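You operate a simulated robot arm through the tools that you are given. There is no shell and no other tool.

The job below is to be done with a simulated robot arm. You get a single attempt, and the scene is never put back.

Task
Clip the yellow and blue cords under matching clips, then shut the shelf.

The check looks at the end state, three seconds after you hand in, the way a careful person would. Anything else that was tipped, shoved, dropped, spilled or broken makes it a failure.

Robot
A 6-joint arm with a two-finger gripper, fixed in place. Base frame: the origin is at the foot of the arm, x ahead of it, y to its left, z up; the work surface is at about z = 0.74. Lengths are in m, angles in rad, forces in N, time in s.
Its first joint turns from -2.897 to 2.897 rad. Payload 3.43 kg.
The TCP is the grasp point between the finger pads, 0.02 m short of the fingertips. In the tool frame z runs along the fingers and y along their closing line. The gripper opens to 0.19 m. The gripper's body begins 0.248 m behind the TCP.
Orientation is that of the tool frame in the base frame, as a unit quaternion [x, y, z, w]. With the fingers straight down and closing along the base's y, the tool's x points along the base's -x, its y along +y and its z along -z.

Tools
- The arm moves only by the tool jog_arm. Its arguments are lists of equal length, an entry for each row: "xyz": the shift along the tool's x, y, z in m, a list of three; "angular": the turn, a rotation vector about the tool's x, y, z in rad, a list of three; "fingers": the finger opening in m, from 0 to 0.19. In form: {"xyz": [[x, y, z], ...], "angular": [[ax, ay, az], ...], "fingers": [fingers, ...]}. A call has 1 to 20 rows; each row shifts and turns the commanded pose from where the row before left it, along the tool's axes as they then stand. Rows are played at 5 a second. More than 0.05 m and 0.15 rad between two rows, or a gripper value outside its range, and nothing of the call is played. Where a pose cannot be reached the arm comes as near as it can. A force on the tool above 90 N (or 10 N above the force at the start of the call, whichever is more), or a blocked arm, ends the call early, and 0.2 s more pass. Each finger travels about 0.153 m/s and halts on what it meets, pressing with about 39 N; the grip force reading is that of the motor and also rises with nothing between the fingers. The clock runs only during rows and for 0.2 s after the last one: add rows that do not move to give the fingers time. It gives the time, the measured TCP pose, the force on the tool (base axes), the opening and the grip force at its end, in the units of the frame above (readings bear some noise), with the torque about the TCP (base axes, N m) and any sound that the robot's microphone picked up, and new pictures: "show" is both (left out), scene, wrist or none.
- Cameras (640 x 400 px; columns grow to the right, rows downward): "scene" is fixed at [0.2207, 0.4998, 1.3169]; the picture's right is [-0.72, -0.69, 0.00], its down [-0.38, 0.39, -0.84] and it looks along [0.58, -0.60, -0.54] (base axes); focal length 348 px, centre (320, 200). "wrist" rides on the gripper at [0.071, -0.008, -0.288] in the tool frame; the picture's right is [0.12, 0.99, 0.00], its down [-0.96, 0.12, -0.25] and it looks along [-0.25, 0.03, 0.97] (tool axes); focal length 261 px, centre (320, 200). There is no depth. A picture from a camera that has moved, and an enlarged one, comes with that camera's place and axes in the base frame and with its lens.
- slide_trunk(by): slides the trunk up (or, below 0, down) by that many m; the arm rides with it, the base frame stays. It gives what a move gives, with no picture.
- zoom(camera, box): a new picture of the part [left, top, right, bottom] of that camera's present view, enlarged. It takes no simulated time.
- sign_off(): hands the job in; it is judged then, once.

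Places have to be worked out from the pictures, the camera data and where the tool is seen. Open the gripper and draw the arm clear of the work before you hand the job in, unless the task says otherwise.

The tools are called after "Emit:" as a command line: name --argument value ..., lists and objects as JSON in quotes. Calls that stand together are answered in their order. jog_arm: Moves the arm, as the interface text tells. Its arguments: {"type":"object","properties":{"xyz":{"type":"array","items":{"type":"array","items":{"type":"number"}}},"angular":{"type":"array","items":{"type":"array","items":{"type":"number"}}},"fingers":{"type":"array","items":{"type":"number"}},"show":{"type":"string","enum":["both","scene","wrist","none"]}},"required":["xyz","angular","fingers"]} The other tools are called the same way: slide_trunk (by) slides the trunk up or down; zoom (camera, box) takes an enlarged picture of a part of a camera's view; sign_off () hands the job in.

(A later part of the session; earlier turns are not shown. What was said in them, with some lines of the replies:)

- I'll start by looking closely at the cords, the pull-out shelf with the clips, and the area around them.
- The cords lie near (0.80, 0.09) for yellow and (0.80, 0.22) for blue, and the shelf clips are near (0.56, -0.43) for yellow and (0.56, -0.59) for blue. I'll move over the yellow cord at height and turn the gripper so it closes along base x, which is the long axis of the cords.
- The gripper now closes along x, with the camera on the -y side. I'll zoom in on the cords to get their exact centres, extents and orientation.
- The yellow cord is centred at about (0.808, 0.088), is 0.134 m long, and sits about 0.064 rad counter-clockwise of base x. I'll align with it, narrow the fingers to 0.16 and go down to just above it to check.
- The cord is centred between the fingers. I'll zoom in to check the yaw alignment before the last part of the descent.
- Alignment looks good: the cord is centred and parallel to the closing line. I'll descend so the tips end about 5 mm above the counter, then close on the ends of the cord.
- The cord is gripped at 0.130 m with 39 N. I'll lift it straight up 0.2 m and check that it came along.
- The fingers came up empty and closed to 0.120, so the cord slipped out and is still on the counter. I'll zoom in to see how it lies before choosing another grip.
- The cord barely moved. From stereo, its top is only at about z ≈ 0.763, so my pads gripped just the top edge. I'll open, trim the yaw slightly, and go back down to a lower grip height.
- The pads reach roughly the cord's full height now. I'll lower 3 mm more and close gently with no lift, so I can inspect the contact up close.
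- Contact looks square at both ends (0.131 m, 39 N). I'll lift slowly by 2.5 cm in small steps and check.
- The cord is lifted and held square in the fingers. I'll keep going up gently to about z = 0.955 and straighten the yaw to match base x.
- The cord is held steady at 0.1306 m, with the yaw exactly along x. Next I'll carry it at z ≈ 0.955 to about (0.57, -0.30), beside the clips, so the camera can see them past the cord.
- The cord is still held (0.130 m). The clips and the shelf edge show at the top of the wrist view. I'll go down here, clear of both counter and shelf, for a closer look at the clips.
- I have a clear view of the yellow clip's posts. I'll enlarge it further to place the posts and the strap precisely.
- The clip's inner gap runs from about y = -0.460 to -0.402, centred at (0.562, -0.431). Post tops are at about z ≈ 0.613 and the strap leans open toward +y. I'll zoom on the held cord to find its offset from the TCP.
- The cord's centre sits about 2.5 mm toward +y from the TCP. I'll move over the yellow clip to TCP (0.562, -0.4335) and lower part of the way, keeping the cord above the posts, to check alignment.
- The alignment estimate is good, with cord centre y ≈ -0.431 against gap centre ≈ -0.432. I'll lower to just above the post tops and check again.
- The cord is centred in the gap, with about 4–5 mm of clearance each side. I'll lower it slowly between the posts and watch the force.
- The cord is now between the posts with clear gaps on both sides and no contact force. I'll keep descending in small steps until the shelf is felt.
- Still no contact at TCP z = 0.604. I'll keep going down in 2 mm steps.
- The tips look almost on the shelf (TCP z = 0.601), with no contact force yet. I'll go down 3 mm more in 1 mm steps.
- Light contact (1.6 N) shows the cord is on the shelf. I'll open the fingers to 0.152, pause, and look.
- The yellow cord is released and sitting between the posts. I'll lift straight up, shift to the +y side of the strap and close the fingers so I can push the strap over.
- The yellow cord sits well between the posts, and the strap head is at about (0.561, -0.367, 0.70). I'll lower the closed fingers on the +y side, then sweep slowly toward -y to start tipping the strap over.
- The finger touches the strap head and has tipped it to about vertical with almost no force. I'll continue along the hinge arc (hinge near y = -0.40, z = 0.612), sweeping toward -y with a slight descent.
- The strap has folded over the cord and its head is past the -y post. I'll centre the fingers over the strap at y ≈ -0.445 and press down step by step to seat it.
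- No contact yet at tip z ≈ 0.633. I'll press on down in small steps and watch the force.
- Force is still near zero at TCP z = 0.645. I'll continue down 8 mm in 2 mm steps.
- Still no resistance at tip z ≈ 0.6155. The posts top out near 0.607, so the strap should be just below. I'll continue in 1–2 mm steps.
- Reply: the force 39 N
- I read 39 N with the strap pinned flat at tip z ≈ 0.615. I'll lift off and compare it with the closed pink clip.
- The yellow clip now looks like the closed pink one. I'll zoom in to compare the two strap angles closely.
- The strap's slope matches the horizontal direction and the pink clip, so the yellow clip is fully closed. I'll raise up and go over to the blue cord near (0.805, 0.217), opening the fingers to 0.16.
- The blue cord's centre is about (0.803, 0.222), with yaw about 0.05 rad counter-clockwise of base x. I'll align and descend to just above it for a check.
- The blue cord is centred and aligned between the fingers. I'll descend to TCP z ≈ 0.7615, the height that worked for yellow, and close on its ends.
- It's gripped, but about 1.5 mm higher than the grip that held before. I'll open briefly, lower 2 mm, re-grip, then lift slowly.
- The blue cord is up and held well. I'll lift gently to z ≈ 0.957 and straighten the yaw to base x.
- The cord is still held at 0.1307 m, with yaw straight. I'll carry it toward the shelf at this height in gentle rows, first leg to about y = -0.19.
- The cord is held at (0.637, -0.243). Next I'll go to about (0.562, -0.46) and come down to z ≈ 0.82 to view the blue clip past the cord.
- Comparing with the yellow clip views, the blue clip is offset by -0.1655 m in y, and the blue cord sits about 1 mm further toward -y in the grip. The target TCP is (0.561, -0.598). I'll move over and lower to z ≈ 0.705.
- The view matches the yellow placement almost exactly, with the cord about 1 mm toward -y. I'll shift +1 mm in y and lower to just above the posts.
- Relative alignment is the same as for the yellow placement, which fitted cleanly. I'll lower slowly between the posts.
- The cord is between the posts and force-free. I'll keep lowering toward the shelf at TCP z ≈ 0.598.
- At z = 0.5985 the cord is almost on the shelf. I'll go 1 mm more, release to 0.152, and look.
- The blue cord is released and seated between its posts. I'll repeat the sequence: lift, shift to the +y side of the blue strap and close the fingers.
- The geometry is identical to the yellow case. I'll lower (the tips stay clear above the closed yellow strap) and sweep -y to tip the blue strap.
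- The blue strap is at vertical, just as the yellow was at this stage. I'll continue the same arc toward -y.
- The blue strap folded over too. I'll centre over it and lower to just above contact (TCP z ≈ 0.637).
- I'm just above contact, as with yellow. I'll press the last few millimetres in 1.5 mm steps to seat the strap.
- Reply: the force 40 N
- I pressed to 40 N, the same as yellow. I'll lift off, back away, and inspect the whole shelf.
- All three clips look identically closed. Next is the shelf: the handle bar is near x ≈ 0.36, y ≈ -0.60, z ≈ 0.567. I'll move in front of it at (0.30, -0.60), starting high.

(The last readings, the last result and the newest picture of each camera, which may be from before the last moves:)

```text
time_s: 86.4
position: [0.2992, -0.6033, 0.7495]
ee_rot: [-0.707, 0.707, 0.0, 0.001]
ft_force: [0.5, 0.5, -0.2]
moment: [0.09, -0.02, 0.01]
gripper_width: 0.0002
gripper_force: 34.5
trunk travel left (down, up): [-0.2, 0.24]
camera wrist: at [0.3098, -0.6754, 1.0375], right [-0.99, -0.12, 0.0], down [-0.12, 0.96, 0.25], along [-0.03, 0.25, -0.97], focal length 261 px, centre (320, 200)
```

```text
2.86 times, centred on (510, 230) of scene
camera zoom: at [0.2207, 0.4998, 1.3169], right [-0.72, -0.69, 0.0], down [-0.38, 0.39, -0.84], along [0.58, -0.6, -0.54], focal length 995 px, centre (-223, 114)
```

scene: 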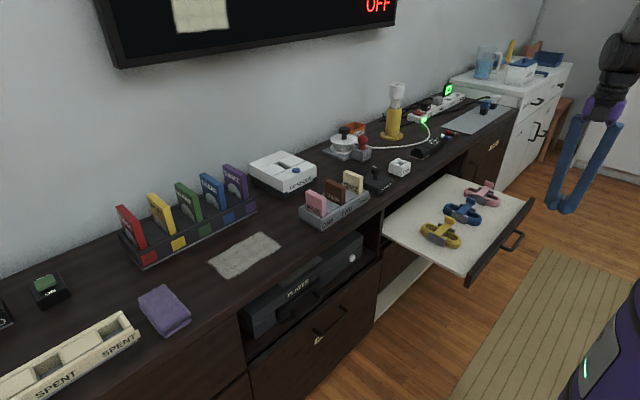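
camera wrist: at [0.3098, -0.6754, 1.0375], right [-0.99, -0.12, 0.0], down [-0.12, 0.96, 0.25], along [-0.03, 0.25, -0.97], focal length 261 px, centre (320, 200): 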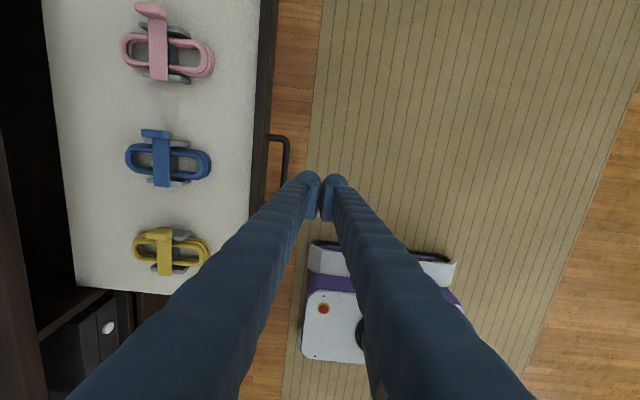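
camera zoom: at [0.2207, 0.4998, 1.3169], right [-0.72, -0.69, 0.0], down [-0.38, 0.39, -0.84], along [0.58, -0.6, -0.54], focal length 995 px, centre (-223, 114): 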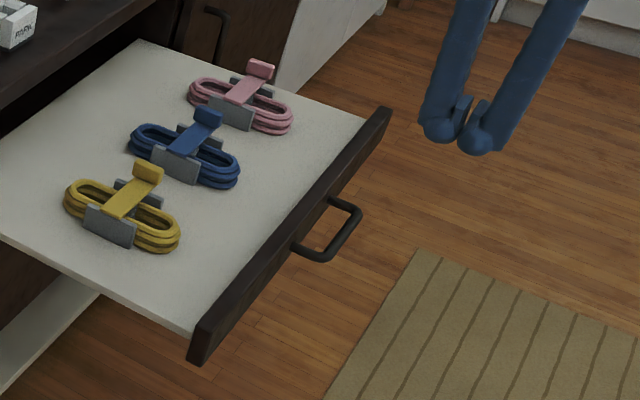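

The handle bar is confirmed near x ≈ 0.365, y ≈ -0.60. I'll turn the gripper back so its fingers spread along y, which keeps a slim profile toward the counter while pushing.

Emit:
jog_arm --xyz '[[0, 0, 0], [0, 0, 0], [0, 0, 0], [0, 0, 0], [0, 0, 0], [0, 0, 0], [0, 0, 0], [0, 0, 0], [0, 0, 0], [0, 0, 0], [0, 0, 0], [0, 0, 0]]' --angular '[[0, 0, 0.1428], [0, 0, 0.1428], [0, 0, 0.1428], [0, 0, 0.1428], [0, 0, 0.1428], [0, 0, 0.1428], [0, 0, 0.1428], [0, 0, 0.1428], [0, 0, 0.1428], [0, 0, 0.1428], [0, 0, 0.1428], [0, 0, 0]]' --fingers '[0.0, 0.0, 0.0, 0.0, 0.0, 0.0, 0.0, 0.0, 0.0, 0.0, 0.0, 0.0]' --show "both"

```text
time_s: 89.0
position: [0.2993, -0.6023, 0.7512]
ee_rot: [-0.001, 1.0, 0.0, 0.0]
ft_force: [0.1, -0.7, -1.1]
moment: [0.02, 0.01, 0.03]
gripper_width: 0.0004
gripper_force: 34.3
trunk travel left (down, up): [-0.2, 0.24]
camera wrist: at [0.2304, -0.6116, 1.0391], right [-0.12, 0.99, 0.0], down [0.96, 0.11, 0.25], along [0.25, 0.03, -0.97], focal length 261 px, centre (320, 200)
```

scene: 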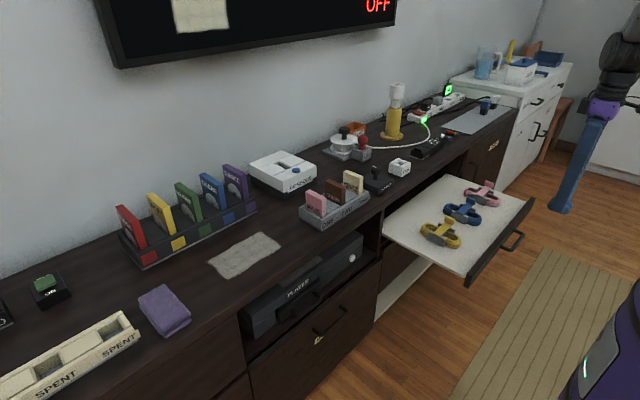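
wrist: 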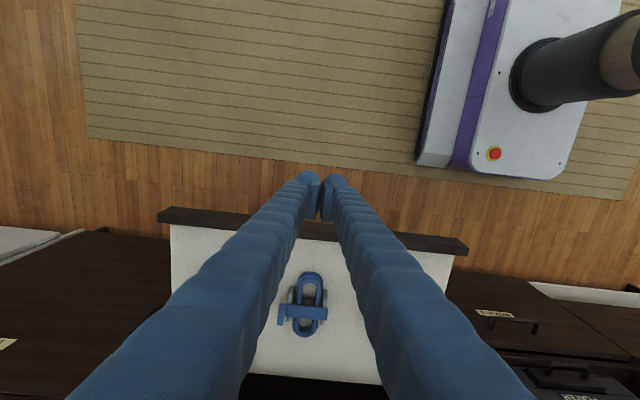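

The gripper is rotated, with the panel and handle ahead of the fingers. I'll lower to TCP z ≈ 0.562, so the fingers span the bar's height, and check.

Emit:
jog_arm --xyz '[[0, 0, 0.04], [0, 0, 0.04], [0, 0, 0.04], [0, 0, 0.04], [0, 0, 0.029], [0, 0, 0]]' --angular '[[0, 0, 0], [0, 0, 0], [0, 0, 0], [0, 0, 0], [0, 0, 0], [0, 0, 0]]' --fingers '[0.0, 0.0, 0.0, 0.0, 0.0, 0.0]' --show "both"

Emit:
zoom --camera "scene" --box '[430, 180, 590, 300]'

Emit:
zoom --camera "wrist" --box '[240, 160, 400, 270]'

```text
time_s: 90.4
position: [0.2998, -0.6046, 0.5615]
ee_rot: [0.0, 1.0, 0.0, 0.0]
ft_force: [0.1, -0.6, -0.4]
moment: [0.06, 0.02, 0.01]
gripper_width: 0.0
gripper_force: 33.7
trunk travel left (down, up): [-0.2, 0.24]
camera wrist: at [0.2304, -0.6131, 0.8495], right [-0.12, 0.99, 0.0], down [0.96, 0.12, 0.25], along [0.25, 0.03, -0.97], focal length 261 px, centre (320, 200)
```

scene: 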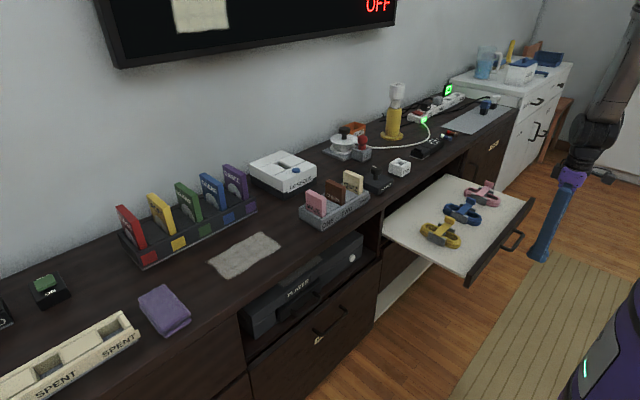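
wrist: 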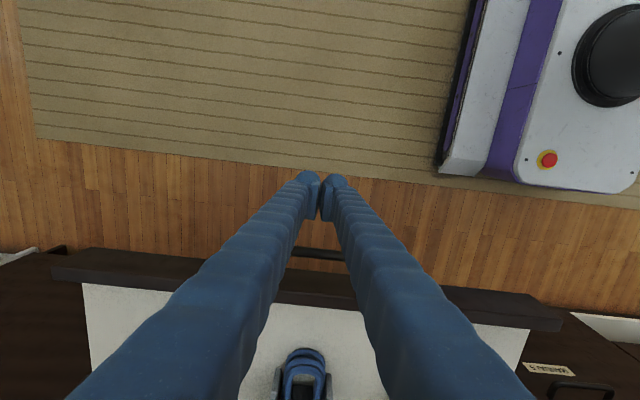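

```text
3.33 times, centred on (510, 240) of scene
camera zoom: at [0.2207, 0.4998, 1.3169], right [-0.72, -0.69, 0.0], down [-0.38, 0.39, -0.84], along [0.58, -0.6, -0.54], focal length 1160 px, centre (-313, 67)
```

zoom: 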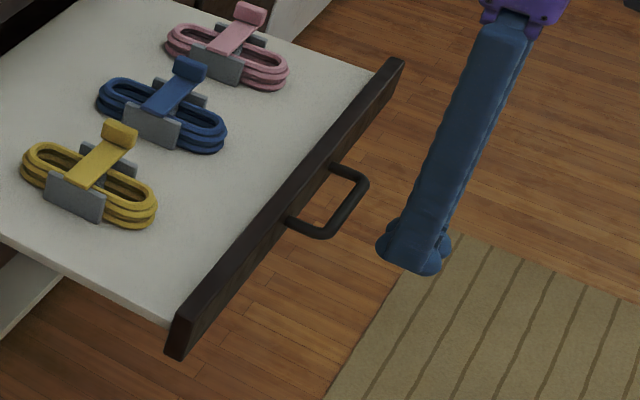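

```text
3.64 times, centred on (320, 215) of wrist
camera zoom: at [0.2304, -0.6131, 0.8495], right [-0.12, 0.99, 0.0], down [0.96, 0.12, 0.25], along [0.25, 0.03, -0.97], focal length 948 px, centre (320, 146)
```

zoom: 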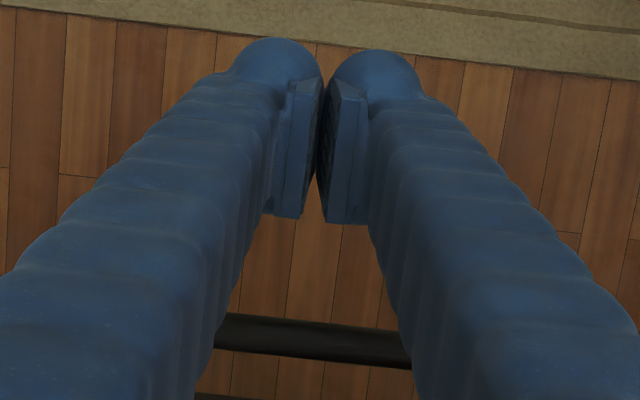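

The bar is at x ≈ 0.368 and z ≈ 0.56, right in front of the fingers. I'll lower another 5 mm and advance gently in +x until I feel the handle.

Emit:
jog_arm --xyz '[[0, 0, 0.005], [-0.015, 0, 0], [-0.015, 0, 0], [-0.01, 0, 0], [-0.01, 0, 0], [-0.01, 0, 0], [0, 0, 0]]' --angular '[[0, 0, 0], [0, 0, 0], [0, 0, 0], [0, 0, 0], [0, 0, 0], [0, 0, 0], [0, 0, 0]]' --fingers '[0.0, 0.0, 0.0, 0.0, 0.0, 0.0, 0.0]' --show "both"

Emit:
zoom --camera "scene" --box '[430, 180, 590, 300]'

```text
time_s: 92.0
position: [0.3596, -0.6034, 0.557]
ee_rot: [0.0, 1.0, -0.001, 0.0]
ft_force: [-0.1, -0.1, 0.3]
moment: [-0.03, -0.02, 0.01]
gripper_width: 0.0
gripper_force: 34.4
trunk travel left (down, up): [-0.2, 0.24]
camera wrist: at [0.291, -0.6115, 0.8456], right [-0.12, 0.99, 0.0], down [0.96, 0.12, 0.25], along [0.24, 0.03, -0.97], focal length 261 px, centre (320, 200)
```

scene: 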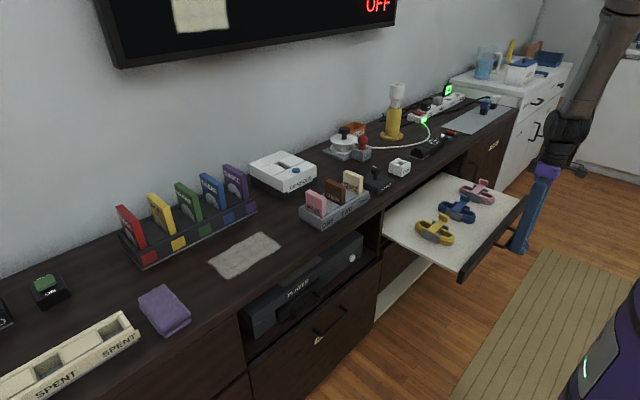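
wrist: 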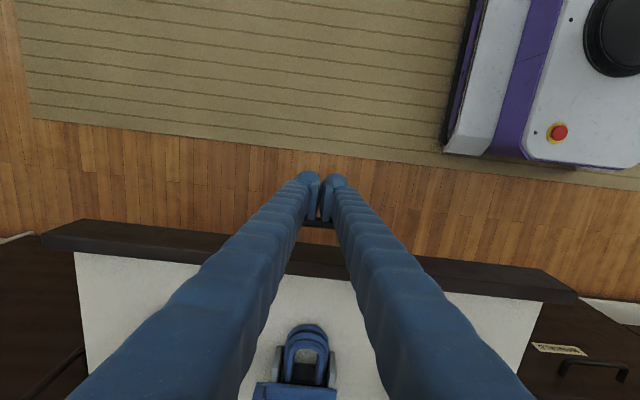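

```text
3.33 times, centred on (510, 240) of scene
camera zoom: at [0.2207, 0.4998, 1.3169], right [-0.72, -0.69, 0.0], down [-0.38, 0.39, -0.84], along [0.58, -0.6, -0.54], focal length 1160 px, centre (-313, 67)
```

zoom: 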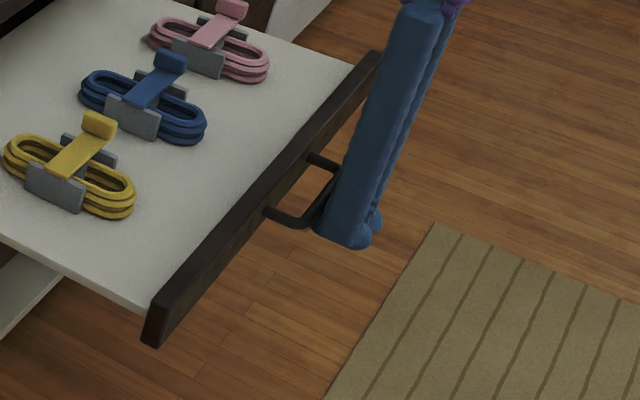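

The handle is in contact, and the shelf is already sliding easily with the cords staying put. I'll push on slowly in +x.

Emit:
jog_arm --xyz '[[-0.005, 0, 0], [-0.01, 0, 0], [-0.01, 0, 0], [-0.01, 0, 0], [-0.01, 0, 0], [-0.01, 0, 0], [-0.01, 0, 0], [-0.01, 0, 0], [-0.01, 0, 0], [-0.01, 0, 0], [-0.01, 0, 0], [-0.01, 0, 0], [-0.01, 0, 0], [-0.005, 0, 0], [0, 0, 0]]' --angular '[[0, 0, 0], [0, 0, 0], [0, 0, 0], [0, 0, 0], [0, 0, 0], [0, 0, 0], [0, 0, 0], [0, 0, 0], [0, 0, 0], [0, 0, 0], [0, 0, 0], [0, 0, 0], [0, 0, 0], [0, 0, 0], [0, 0, 0]]' --fingers '[0.0, 0.0, 0.0, 0.0, 0.0, 0.0, 0.0, 0.0, 0.0, 0.0, 0.0, 0.0, 0.0, 0.0, 0.0]' --show "both"

Emit:
zoom --camera "scene" --box '[380, 160, 560, 290]'

```text
time_s: 95.2
position: [0.4886, -0.6024, 0.5564]
ee_rot: [0.0, 1.0, 0.001, -0.001]
ft_force: [0.3, 0.5, -0.4]
moment: [0.02, -0.07, -0.01]
gripper_width: 0.0003
gripper_force: 33.4
trunk travel left (down, up): [-0.2, 0.24]
camera wrist: at [0.4199, -0.6115, 0.8448], right [-0.12, 0.99, 0.0], down [0.96, 0.12, 0.25], along [0.24, 0.03, -0.97], focal length 261 px, centre (320, 200)
```

scene: 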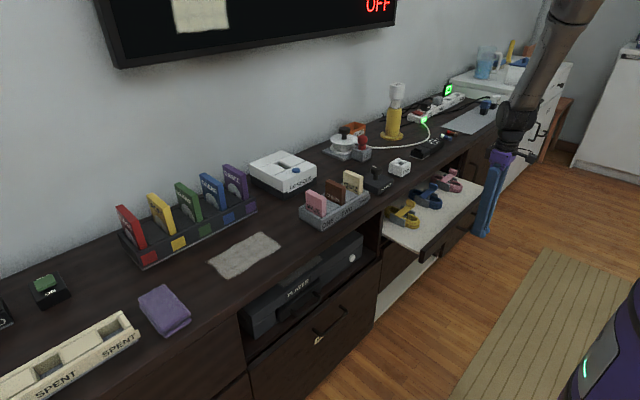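
wrist: 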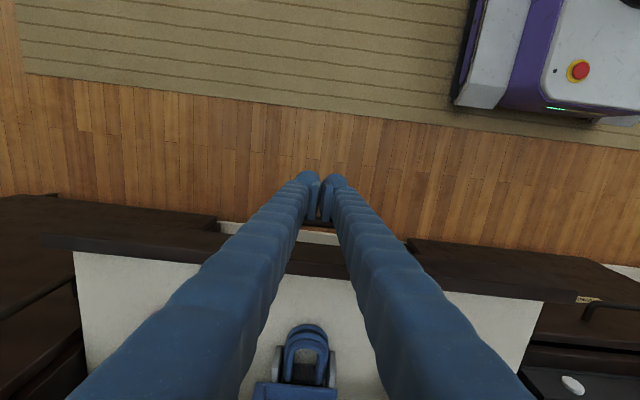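

```text
3.08 times, centred on (470, 225) of scene
camera zoom: at [0.2207, 0.4998, 1.3169], right [-0.72, -0.69, 0.0], down [-0.38, 0.39, -0.84], along [0.58, -0.6, -0.54], focal length 1071 px, centre (-142, 123)
```

zoom: 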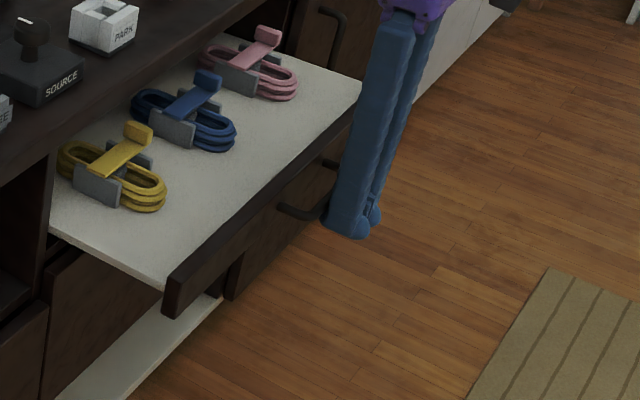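

The shelf is about half closed and moving freely. Before continuing, I'll zoom in on what lies below and ahead of the fingers.

Emit:
zoom --camera "wrist" --box '[180, 160, 460, 335]'

Emit:
zoom --camera "scene" --box '[370, 200, 510, 330]'

```text
2.29 times, centred on (320, 248) of wrist
camera zoom: at [0.4199, -0.6115, 0.8448], right [-0.12, 0.99, 0.0], down [0.96, 0.12, 0.25], along [0.24, 0.03, -0.97], focal length 596 px, centre (320, 91)
```

zoom: 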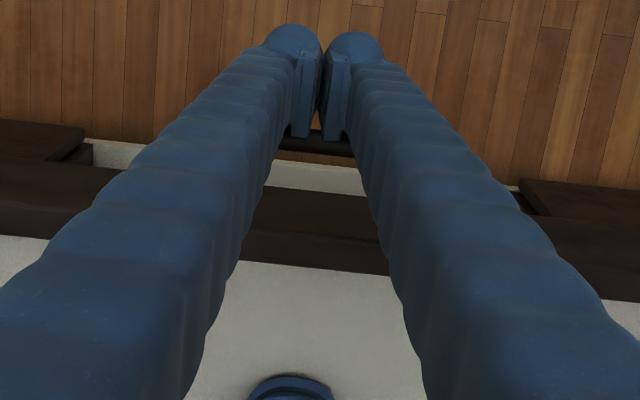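

```text
3.08 times, centred on (440, 265) of scene
camera zoom: at [0.2207, 0.4998, 1.3169], right [-0.72, -0.69, 0.0], down [-0.38, 0.39, -0.84], along [0.58, -0.6, -0.54], focal length 1071 px, centre (-49, 0)
```

zoom: 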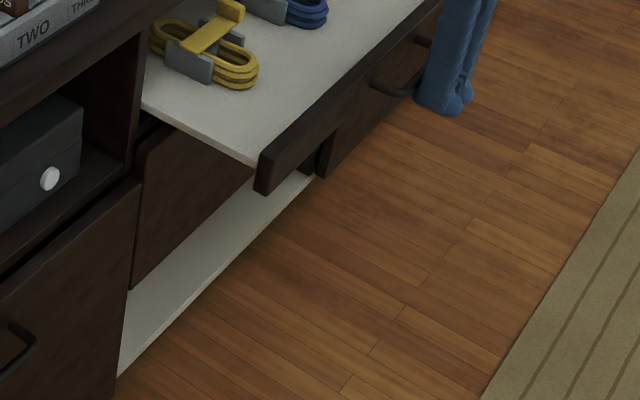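

Nothing blocks the fingers: there's just open space under the shelf, between the neighbouring cabinet fronts. I'll keep pushing slowly.

Emit:
jog_arm --xyz '[[-0.005, 0, 0], [-0.01, 0, 0], [-0.01, 0, 0], [-0.01, 0, 0], [-0.01, 0, 0], [-0.01, 0, 0], [-0.01, 0, 0], [-0.005, 0, 0], [0, 0, 0]]' --angular '[[0, 0, 0], [0, 0, 0], [0, 0, 0], [0, 0, 0], [0, 0, 0], [0, 0, 0], [0, 0, 0], [0, 0, 0], [0, 0, 0]]' --fingers '[0.0, 0.0, 0.0, 0.0, 0.0, 0.0, 0.0, 0.0, 0.0]' --show "both"

Emit:
zoom --camera "scene" --box '[370, 150, 530, 290]'

```text
time_s: 97.2
position: [0.5598, -0.6025, 0.5575]
ee_rot: [0.0, 1.0, 0.0, 0.0]
ft_force: [-0.9, -0.4, -0.3]
moment: [-0.01, -0.02, 0.0]
gripper_width: 0.0
gripper_force: 34.1
trunk travel left (down, up): [-0.2, 0.24]
camera wrist: at [0.4907, -0.6115, 0.8452], right [-0.12, 0.99, 0.0], down [0.96, 0.12, 0.25], along [0.24, 0.03, -0.97], focal length 261 px, centre (320, 200)
```

scene: 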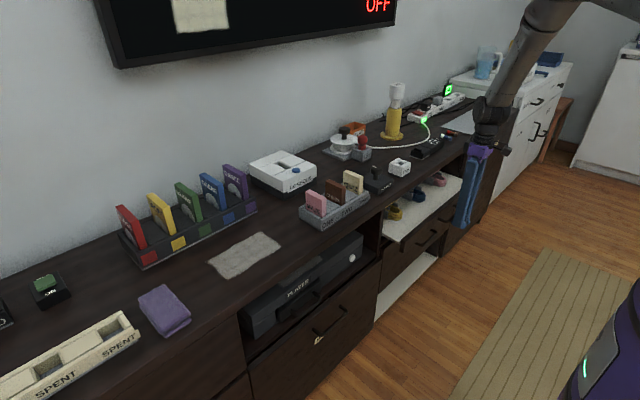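
wrist: 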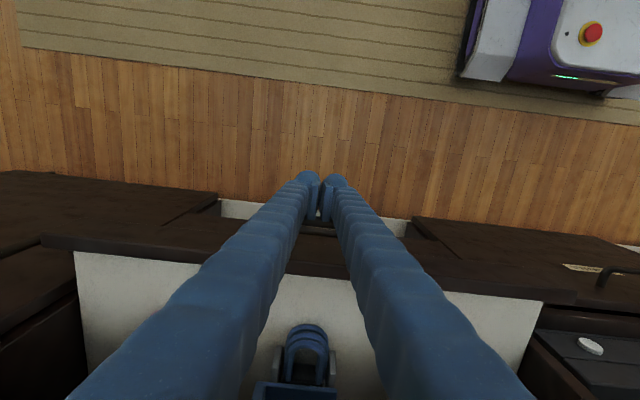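

```text
2.86 times, centred on (450, 220) of scene
camera zoom: at [0.2207, 0.4998, 1.3169], right [-0.72, -0.69, 0.0], down [-0.38, 0.39, -0.84], along [0.58, -0.6, -0.54], focal length 995 px, centre (-51, 143)
```

zoom: 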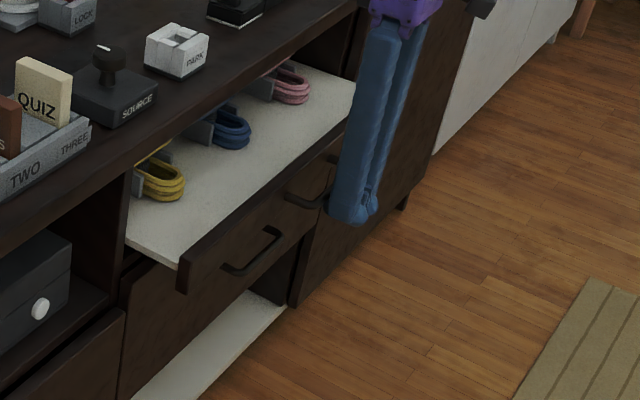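

A lower drawer handle is visible, but it sits lower (z ≈ 0.49) and at larger y than my fingers. About 3–5 cm of travel is left, so I'll push on in 5 mm steps.

Emit:
jog_arm --xyz '[[-0.005, 0, -0.003], [-0.005, 0, 0], [-0.005, 0, 0], [-0.005, 0, 0], [-0.005, 0, 0], [0, 0, 0]]' --angular '[[0, 0, 0], [0, 0, 0], [0, 0, 0], [0, 0, 0], [0, 0, 0], [0, 0, 0]]' --fingers '[0.0, 0.0, 0.0, 0.0, 0.0, 0.0]' --show "both"

Emit:
zoom --camera "scene" --box '[370, 150, 530, 290]'

```text
time_s: 98.6
position: [0.586, -0.6019, 0.5587]
ee_rot: [0.0, 1.0, 0.0, 0.0]
ft_force: [-0.4, 0.6, 0.2]
moment: [0.0, -0.03, 0.01]
gripper_width: 0.0
gripper_force: 34.3
trunk travel left (down, up): [-0.2, 0.24]
camera wrist: at [0.5162, -0.6119, 0.8471], right [-0.12, 0.99, 0.0], down [0.96, 0.12, 0.25], along [0.24, 0.03, -0.97], focal length 261 px, centre (320, 200)
```

scene: 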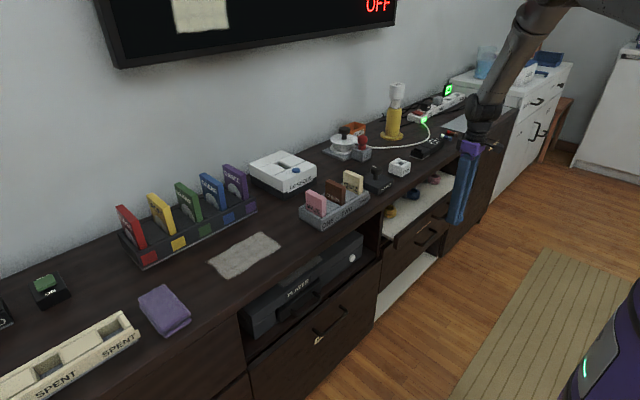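
wrist: 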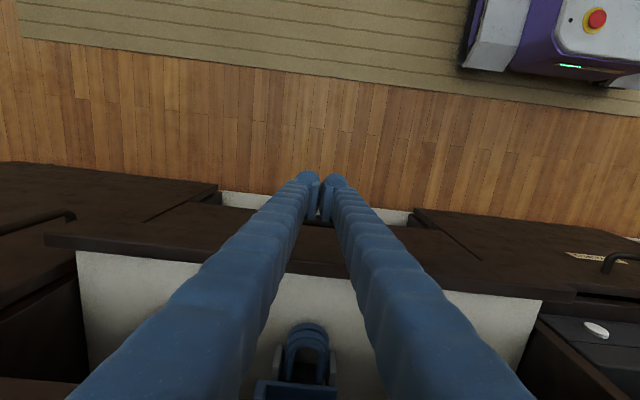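

```text
2.86 times, centred on (450, 220) of scene
camera zoom: at [0.2207, 0.4998, 1.3169], right [-0.72, -0.69, 0.0], down [-0.38, 0.39, -0.84], along [0.58, -0.6, -0.54], focal length 995 px, centre (-51, 143)
```

zoom: 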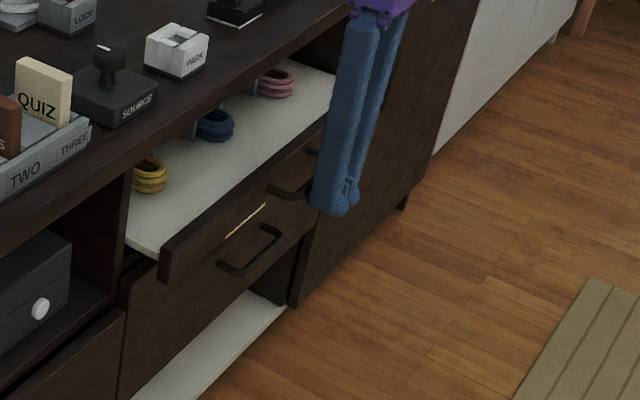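

Still no resistance, and the panel stands proud by a few centimetres. I'll continue in 5 mm steps.

Emit:
jog_arm --xyz '[[-0.005, 0, 0], [-0.005, 0, 0], [-0.005, 0, 0], [-0.005, 0, 0], [0, 0, 0]]' --angular '[[0, 0, 0], [0, 0, 0], [0, 0, 0], [0, 0, 0], [0, 0, 0]]' --fingers '[0.0, 0.0, 0.0, 0.0, 0.0]' --show "both"

Emit:
zoom --camera "scene" --box '[370, 150, 530, 290]'

```text
time_s: 99.8
position: [0.6056, -0.6031, 0.5597]
ee_rot: [0.0, 1.0, 0.0, -0.001]
ft_force: [-0.6, 0.3, -0.8]
moment: [-0.02, -0.01, -0.02]
gripper_width: 0.0
gripper_force: 34.1
trunk travel left (down, up): [-0.2, 0.24]
camera wrist: at [0.5365, -0.612, 0.8478], right [-0.12, 0.99, 0.0], down [0.96, 0.12, 0.25], along [0.24, 0.03, -0.97], focal length 261 px, centre (320, 200)
```

scene: 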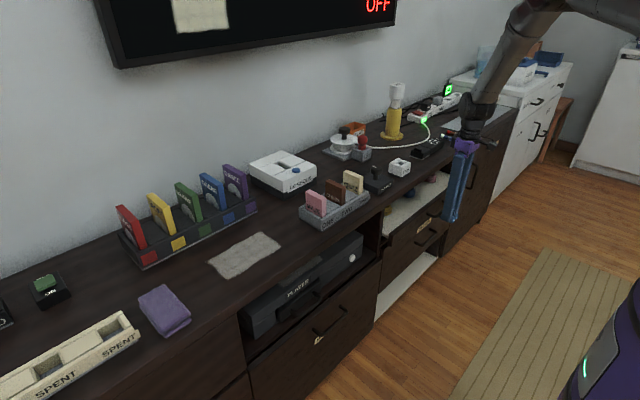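
wrist: 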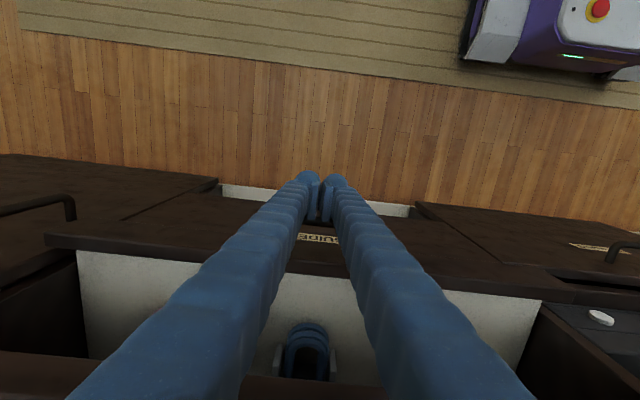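

```text
2.86 times, centred on (450, 220) of scene
camera zoom: at [0.2207, 0.4998, 1.3169], right [-0.72, -0.69, 0.0], down [-0.38, 0.39, -0.84], along [0.58, -0.6, -0.54], focal length 995 px, centre (-51, 143)
```

zoom: 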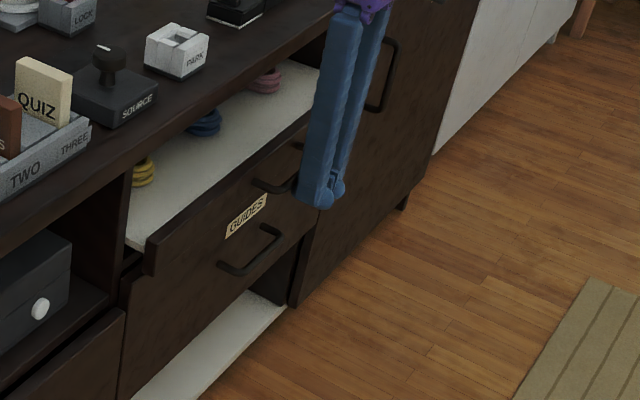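

The panel is nearly flush, with about 2–3 cm left. I'll keep pushing in 4–5 mm steps.

Emit:
jog_arm --xyz '[[-0.005, 0, 0], [-0.005, 0, 0], [-0.004, 0, 0], [0, 0, 0]]' --angular '[[0, 0, 0], [0, 0, 0], [0, 0, 0], [0, 0, 0]]' --fingers '[0.0, 0.0, 0.0, 0.0]' --show "wrist"

Emit:
zoom --camera "scene" --box '[370, 150, 530, 290]'

```text
time_s: 100.8
position: [0.6198, -0.602, 0.5595]
ee_rot: [0.001, 1.0, 0.0, -0.001]
ft_force: [-0.2, 0.0, 0.5]
moment: [-0.01, 0.01, -0.03]
gripper_width: 0.0001
gripper_force: 33.7
trunk travel left (down, up): [-0.2, 0.24]
camera wrist: at [0.5504, -0.6114, 0.8474], right [-0.12, 0.99, 0.0], down [0.96, 0.12, 0.25], along [0.24, 0.03, -0.97], focal length 261 px, centre (320, 200)
```

wrist: 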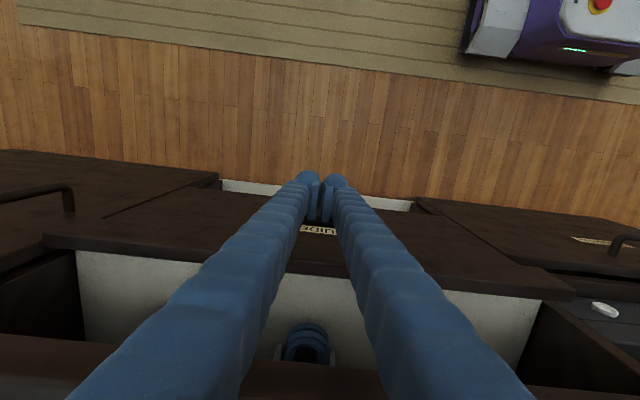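

```text
2.86 times, centred on (450, 220) of scene
camera zoom: at [0.2207, 0.4998, 1.3169], right [-0.72, -0.69, 0.0], down [-0.38, 0.39, -0.84], along [0.58, -0.6, -0.54], focal length 995 px, centre (-51, 143)
```

zoom: 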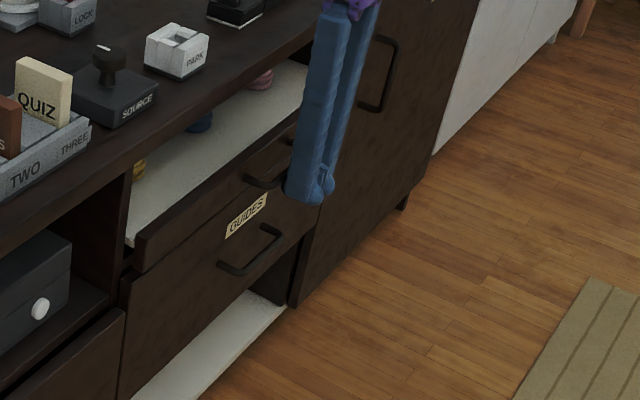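

Only about 1 cm remains and there's still no resistance. I'll push on in 3 mm steps until the stop.

Emit:
jog_arm --xyz '[[-0.003, 0, 0], [-0.003, 0, 0], [-0.003, 0, 0], [0, 0, 0]]' --angular '[[0, 0, 0], [0, 0, 0], [0, 0, 0], [0, 0, 0]]' --fingers '[0.0, 0.0, 0.0, 0.0]' --show "wrist"

Emit:
zoom --camera "scene" --box '[370, 170, 490, 270]'

```text
time_s: 101.8
position: [0.6278, -0.6015, 0.5594]
ee_rot: [0.001, 1.0, 0.0, -0.001]
ft_force: [-0.8, 0.1, 0.4]
moment: [0.0, 0.04, 0.04]
gripper_width: 0.0001
gripper_force: 34.8
trunk travel left (down, up): [-0.2, 0.24]
camera wrist: at [0.5587, -0.6115, 0.8472], right [-0.12, 0.99, 0.0], down [0.96, 0.12, 0.25], along [0.24, 0.03, -0.97], focal length 261 px, centre (320, 200)
```

wrist: 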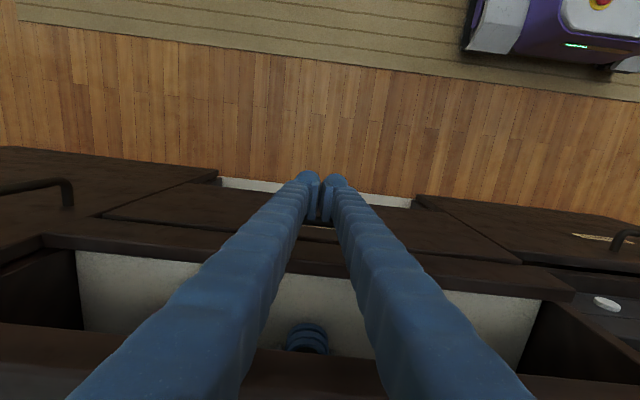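

```text
4.00 times, centred on (430, 220) of scene
camera zoom: at [0.2207, 0.4998, 1.3169], right [-0.72, -0.69, 0.0], down [-0.38, 0.39, -0.84], along [0.58, -0.6, -0.54], focal length 1392 px, centre (-120, 120)
```

zoom: 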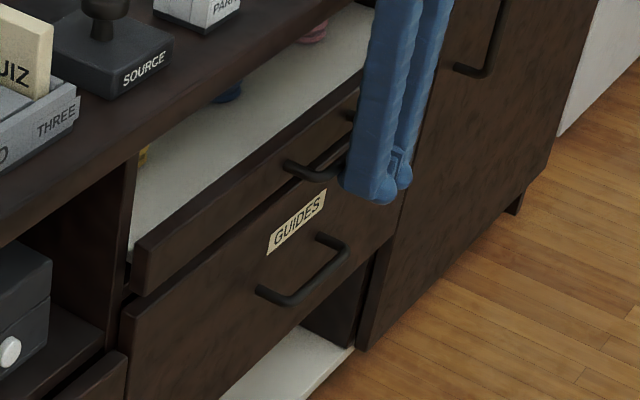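

Still free-moving, so I'll continue in 3 mm steps and watch for the stop.

Emit:
jog_arm --xyz '[[-0.003, 0, 0], [-0.003, 0, 0], [-0.003, 0, 0], [0, 0, 0]]' --angular '[[0, 0, 0], [0, 0, 0], [0, 0, 0], [0, 0, 0]]' --fingers '[0.0, 0.0, 0.0, 0.0]' --show "wrist"

Emit:
zoom --camera "scene" --box '[370, 170, 490, 270]'

```text
time_s: 102.8
position: [0.6332, -0.6038, 0.5595]
ee_rot: [0.001, 1.0, 0.002, -0.002]
ft_force: [-34.7, -0.4, 4.9]
moment: [0.06, -0.5, 0.02]
gripper_width: 0.0058
gripper_force: 33.9
trunk travel left (down, up): [-0.2, 0.24]
camera wrist: at [0.5644, -0.6129, 0.848], right [-0.12, 0.99, 0.0], down [0.96, 0.11, 0.24], along [0.24, 0.03, -0.97], focal length 261 px, centre (320, 200)
```

wrist: 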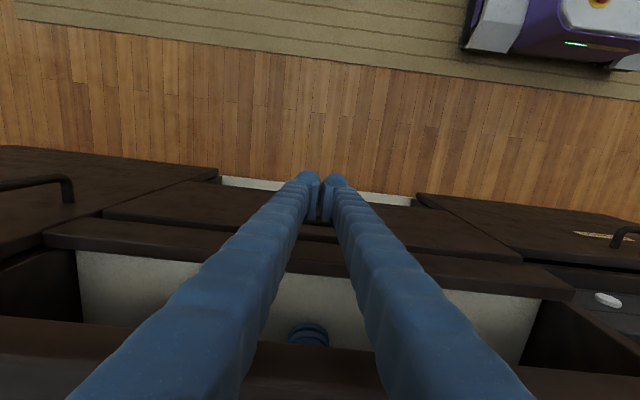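

```text
4.00 times, centred on (430, 220) of scene
camera zoom: at [0.2207, 0.4998, 1.3169], right [-0.72, -0.69, 0.0], down [-0.38, 0.39, -0.84], along [0.58, -0.6, -0.54], focal length 1392 px, centre (-120, 120)
```

zoom: 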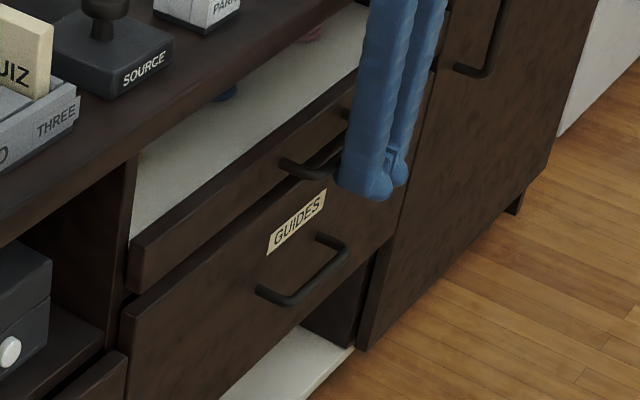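

I hit a hard stop at 35 N in -x, with the panel looking flush with the cabinet. I'll back off in -x and rise to view the shelf from a distance.

Emit:
jog_arm --xyz '[[0.01, 0, 0], [0.02, 0, 0], [0.03, 0, 0], [0.04, 0, 0], [0.02, 0, -0.03], [0, 0, -0.045], [0, 0, -0.045], [0, 0, -0.045], [0, 0, -0.045], [0, 0, -0.045], [0, 0, -0.045], [0, 0, 0]]' --angular '[[0, 0, 0], [0, 0, 0], [0, 0, 0], [0, 0, 0], [0, 0, 0], [0, 0, 0], [0, 0, 0], [0, 0, 0], [0, 0, 0], [0, 0, 0], [0, 0, 0], [0, 0, 0]]' --fingers '[0.0, 0.0, 0.0, 0.0, 0.0, 0.0, 0.0, 0.0, 0.0, 0.05, 0.1, 0.1]' --show "both"

Emit:
zoom --camera "scene" --box '[370, 150, 530, 290]'

Emit:
zoom --camera "wrist" --box '[120, 180, 520, 400]'

```text
time_s: 105.4
position: [0.5158, -0.6027, 0.8619]
ee_rot: [0.0, 1.0, 0.0, -0.001]
ft_force: [0.5, 0.6, 1.2]
moment: [-0.05, -0.02, -0.01]
gripper_width: 0.0999
gripper_force: 0.1
trunk travel left (down, up): [-0.2, 0.24]
camera wrist: at [0.4468, -0.6123, 1.1491], right [-0.12, 0.99, 0.0], down [0.96, 0.12, 0.25], along [0.24, 0.03, -0.97], focal length 261 px, centre (320, 200)
```

scene: 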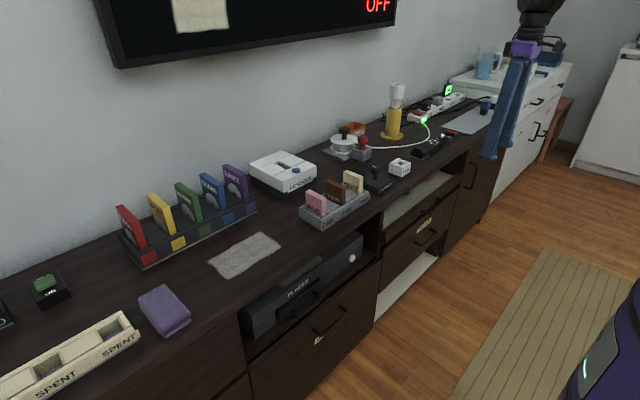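
wrist: 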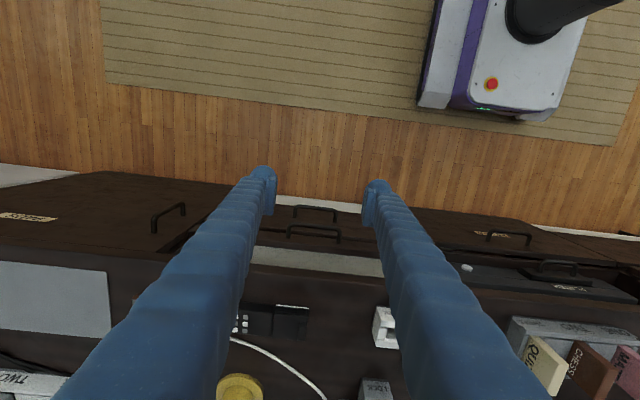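

```text
2.86 times, centred on (450, 220) of scene
camera zoom: at [0.2207, 0.4998, 1.3169], right [-0.72, -0.69, 0.0], down [-0.38, 0.39, -0.84], along [0.58, -0.6, -0.54], focal length 995 px, centre (-51, 143)
```

zoom: 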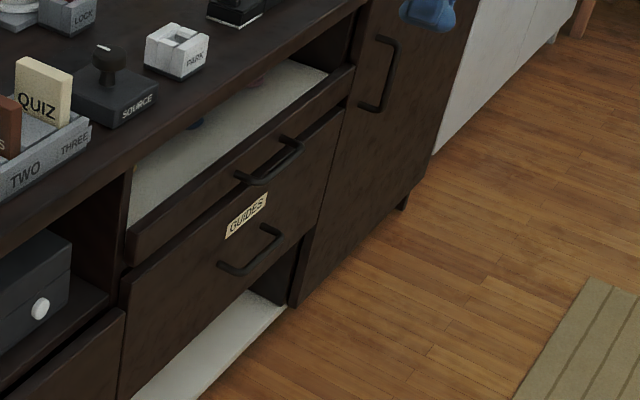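

```text
1.60 times, centred on (320, 290) of wrist
camera zoom: at [0.4468, -0.6123, 1.1491], right [-0.12, 0.99, 0.0], down [0.96, 0.12, 0.25], along [0.24, 0.03, -0.97], focal length 417 px, centre (320, 56)
```

zoom: 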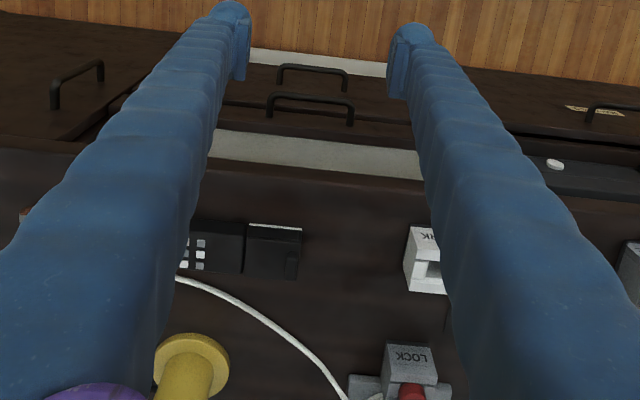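

The shelf looks closed. I'll zoom in to confirm the panel is flush with the neighbouring fronts and that nothing rebounded.

Emit:
zoom --camera "scene" --box '[370, 165, 460, 250]'

Emit:
zoom --camera "scene" --box '[430, 155, 490, 205]'

Emit:
zoom --camera "scene" --box '[375, 205, 415, 260]'

```text
4.71 times, centred on (415, 208) of scene
camera zoom: at [0.2207, 0.4998, 1.3169], right [-0.72, -0.69, 0.0], down [-0.38, 0.39, -0.84], along [0.58, -0.6, -0.54], focal length 1638 px, centre (-127, 165)
```

zoom: 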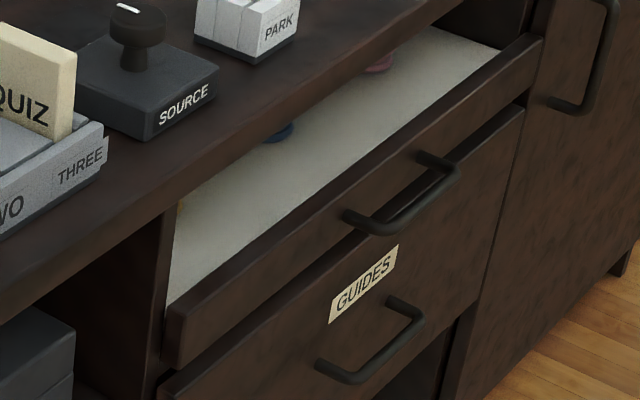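

```text
8.00 times, centred on (460, 180) of scene
camera zoom: at [0.2207, 0.4998, 1.3169], right [-0.72, -0.69, 0.0], down [-0.38, 0.39, -0.84], along [0.58, -0.6, -0.54], focal length 2785 px, centre (-800, 360)
```

zoom: 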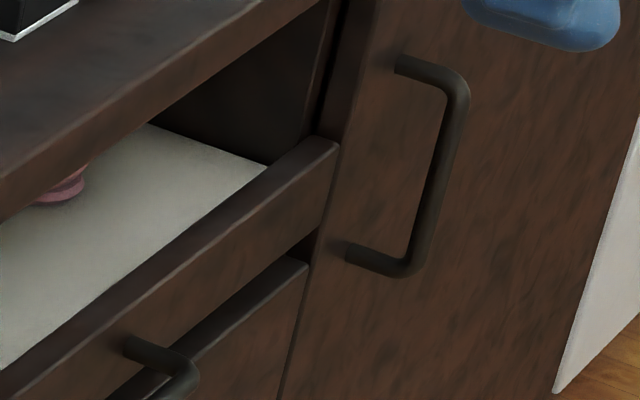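

```text
7.27 times, centred on (395, 232) of scene
camera zoom: at [0.2207, 0.4998, 1.3169], right [-0.72, -0.69, 0.0], down [-0.38, 0.39, -0.84], along [0.58, -0.6, -0.54], focal length 2532 px, centre (-226, -36)
```

zoom: 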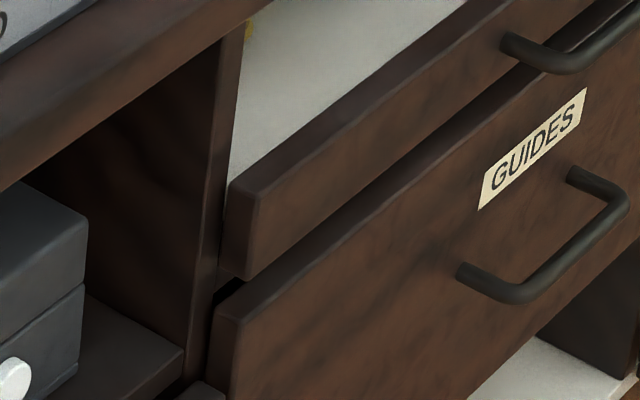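

The panel sits against the cabinet frame, flush with the drawer below. I'd like to confirm the clips inside stayed closed, so from clear space I'll tilt the wrist camera to look through the gap.

Emit:
jog_arm --xyz '[[0, 0, 0], [0, 0, 0], [0, 0, 0], [0.021, 0, 0.034], [0.021, 0, 0.034], [0.021, 0, 0.034], [0.021, 0, 0.034], [0, 0, 0]]' --angular '[[0, -0.149, 0], [0, -0.149, 0], [0, -0.149, 0], [0, 0, 0], [0, 0, 0], [0, 0, 0], [0, 0, 0], [0, 0, 0]]' --fingers '[0.13, 0.16, 0.19, 0.19, 0.19, 0.19, 0.19, 0.19]' --show "both"

Emit:
zoom --camera "wrist" --box '[200, 200, 440, 350]'

```text
time_s: 107.2
position: [0.5011, -0.6032, 0.701]
ee_rot: [0.001, 0.975, 0.0, 0.223]
ft_force: [0.1, -0.5, 0.4]
moment: [0.04, -0.05, 0.01]
gripper_width: 0.1901
gripper_force: 0.0
trunk travel left (down, up): [-0.2, 0.24]
camera wrist: at [0.3146, -0.613, 0.9299], right [-0.11, 0.99, -0.05], down [0.76, 0.12, 0.64], along [0.64, 0.03, -0.77], focal length 261 px, centre (320, 200)
```

scene: 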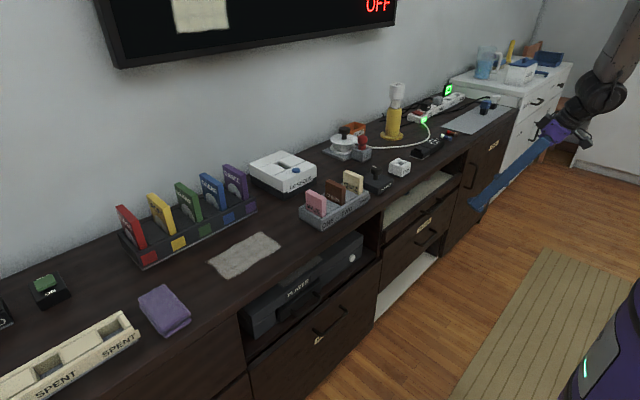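
wrist: 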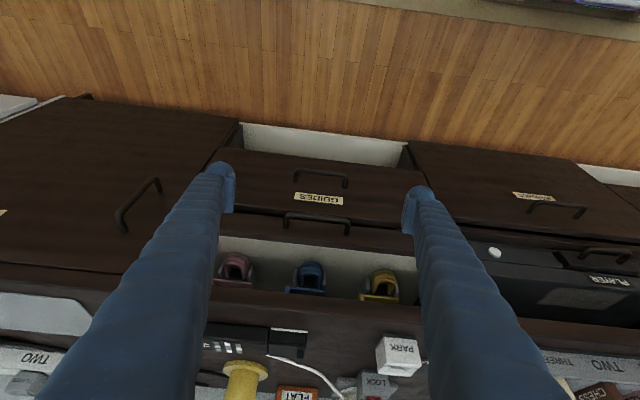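

```text
2.67 times, centred on (320, 275) of wrist
camera zoom: at [0.3146, -0.613, 0.9299], right [-0.11, 0.99, -0.05], down [0.76, 0.12, 0.64], along [0.64, 0.03, -0.77], focal length 695 px, centre (320, 0)
```

zoom: 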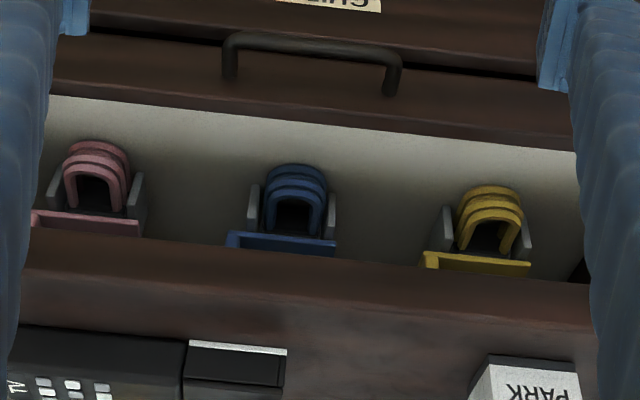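

All three straps lie closed over their cords inside the shut shelf. I'll raise the arm, level the tool, and leave it open and clear of the work.

Emit:
jog_arm --xyz '[[-0.0174, 0, -0.036], [-0.0174, 0, -0.036], [-0.0174, 0, -0.036], [-0.0174, 0, -0.036], [-0.0174, 0, -0.036], [0, 0, 0], [0, 0, 0], [0, 0, 0], [0, 0.03, -0.03], [0, 0.03, -0.03], [0, 0.03, -0.03], [0, 0.03, -0.02], [0, 0, 0]]' --angular '[[0, 0, 0], [0, 0, 0], [0, 0, 0], [0, 0, 0], [0, 0, 0], [0, 0.149, 0], [0, 0.149, 0], [0, 0.149, 0], [0, 0, 0], [0, 0, 0], [0, 0, 0], [0, 0, 0], [0, 0, 0]]' --fingers '[0.19, 0.19, 0.19, 0.19, 0.19, 0.19, 0.19, 0.19, 0.19, 0.19, 0.19, 0.19, 0.19]' --show "both"

Emit:
zoom --camera "scene" --box '[370, 150, 530, 290]'

```text
time_s: 110.0
position: [0.501, -0.4805, 1.0106]
ee_rot: [0.001, 1.0, 0.0, -0.001]
ft_force: [-0.4, 0.5, 0.4]
moment: [-0.11, 0.04, 0.0]
gripper_width: 0.1901
gripper_force: 0.0
trunk travel left (down, up): [-0.2, 0.24]
camera wrist: at [0.4326, -0.4905, 1.2985], right [-0.12, 0.99, 0.0], down [0.96, 0.12, 0.25], along [0.24, 0.03, -0.97], focal length 261 px, centre (320, 200)
```

scene: 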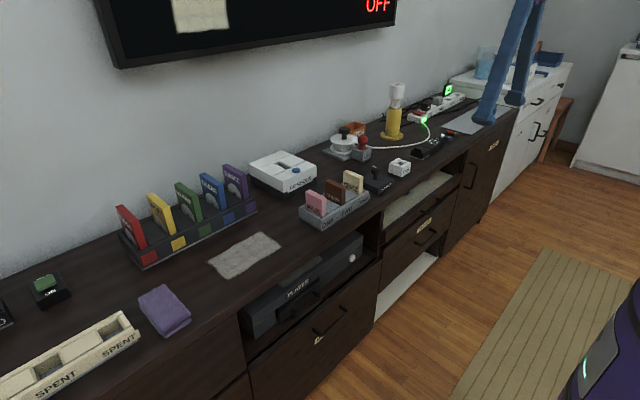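
wrist: 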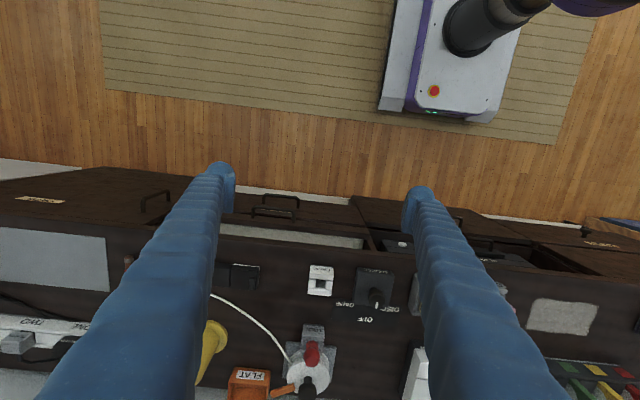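

```text
2.86 times, centred on (450, 220) of scene
camera zoom: at [0.2207, 0.4998, 1.3169], right [-0.72, -0.69, 0.0], down [-0.38, 0.39, -0.84], along [0.58, -0.6, -0.54], focal length 995 px, centre (-51, 143)
```

zoom: 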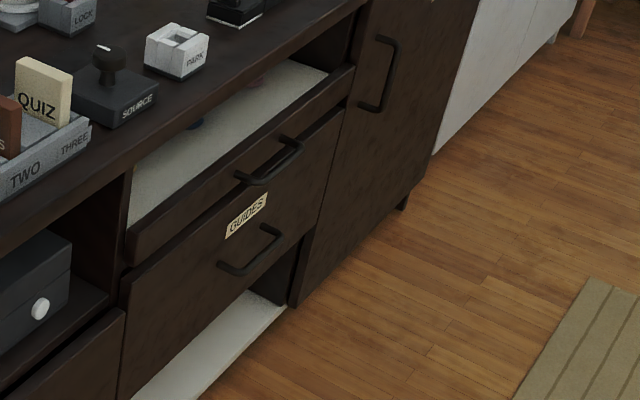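

The shelf is shut with all the clips closed, the rest of the counter is undisturbed, and the gripper is open and clear. I'm handing the job in.

Emit:
sign_off

```text
The job is handed in.
```

The yellow and blue cords are each clipped under the matching clip, and the shelf is pushed fully shut. I've handed the job in but haven't seen the check's result.

- **Cords:** My first try at the yellow cord slipped; it stayed where it was on the counter, and the second grip held. Both cords sit between their clip posts, and I pressed each strap flat with about 40 N. They look the same as the pink clip that was already closed.
- **Shelf:** It slid in freely until it hit a firm stop, with its front panel flush with the drawer below. I then looked through the gap with the wrist camera, and all three straps were still closed over their cords.
- **Surroundings:** In the last pictures, the other items on the counter look undisturbed. The gripper is open and the arm is clear of the work.
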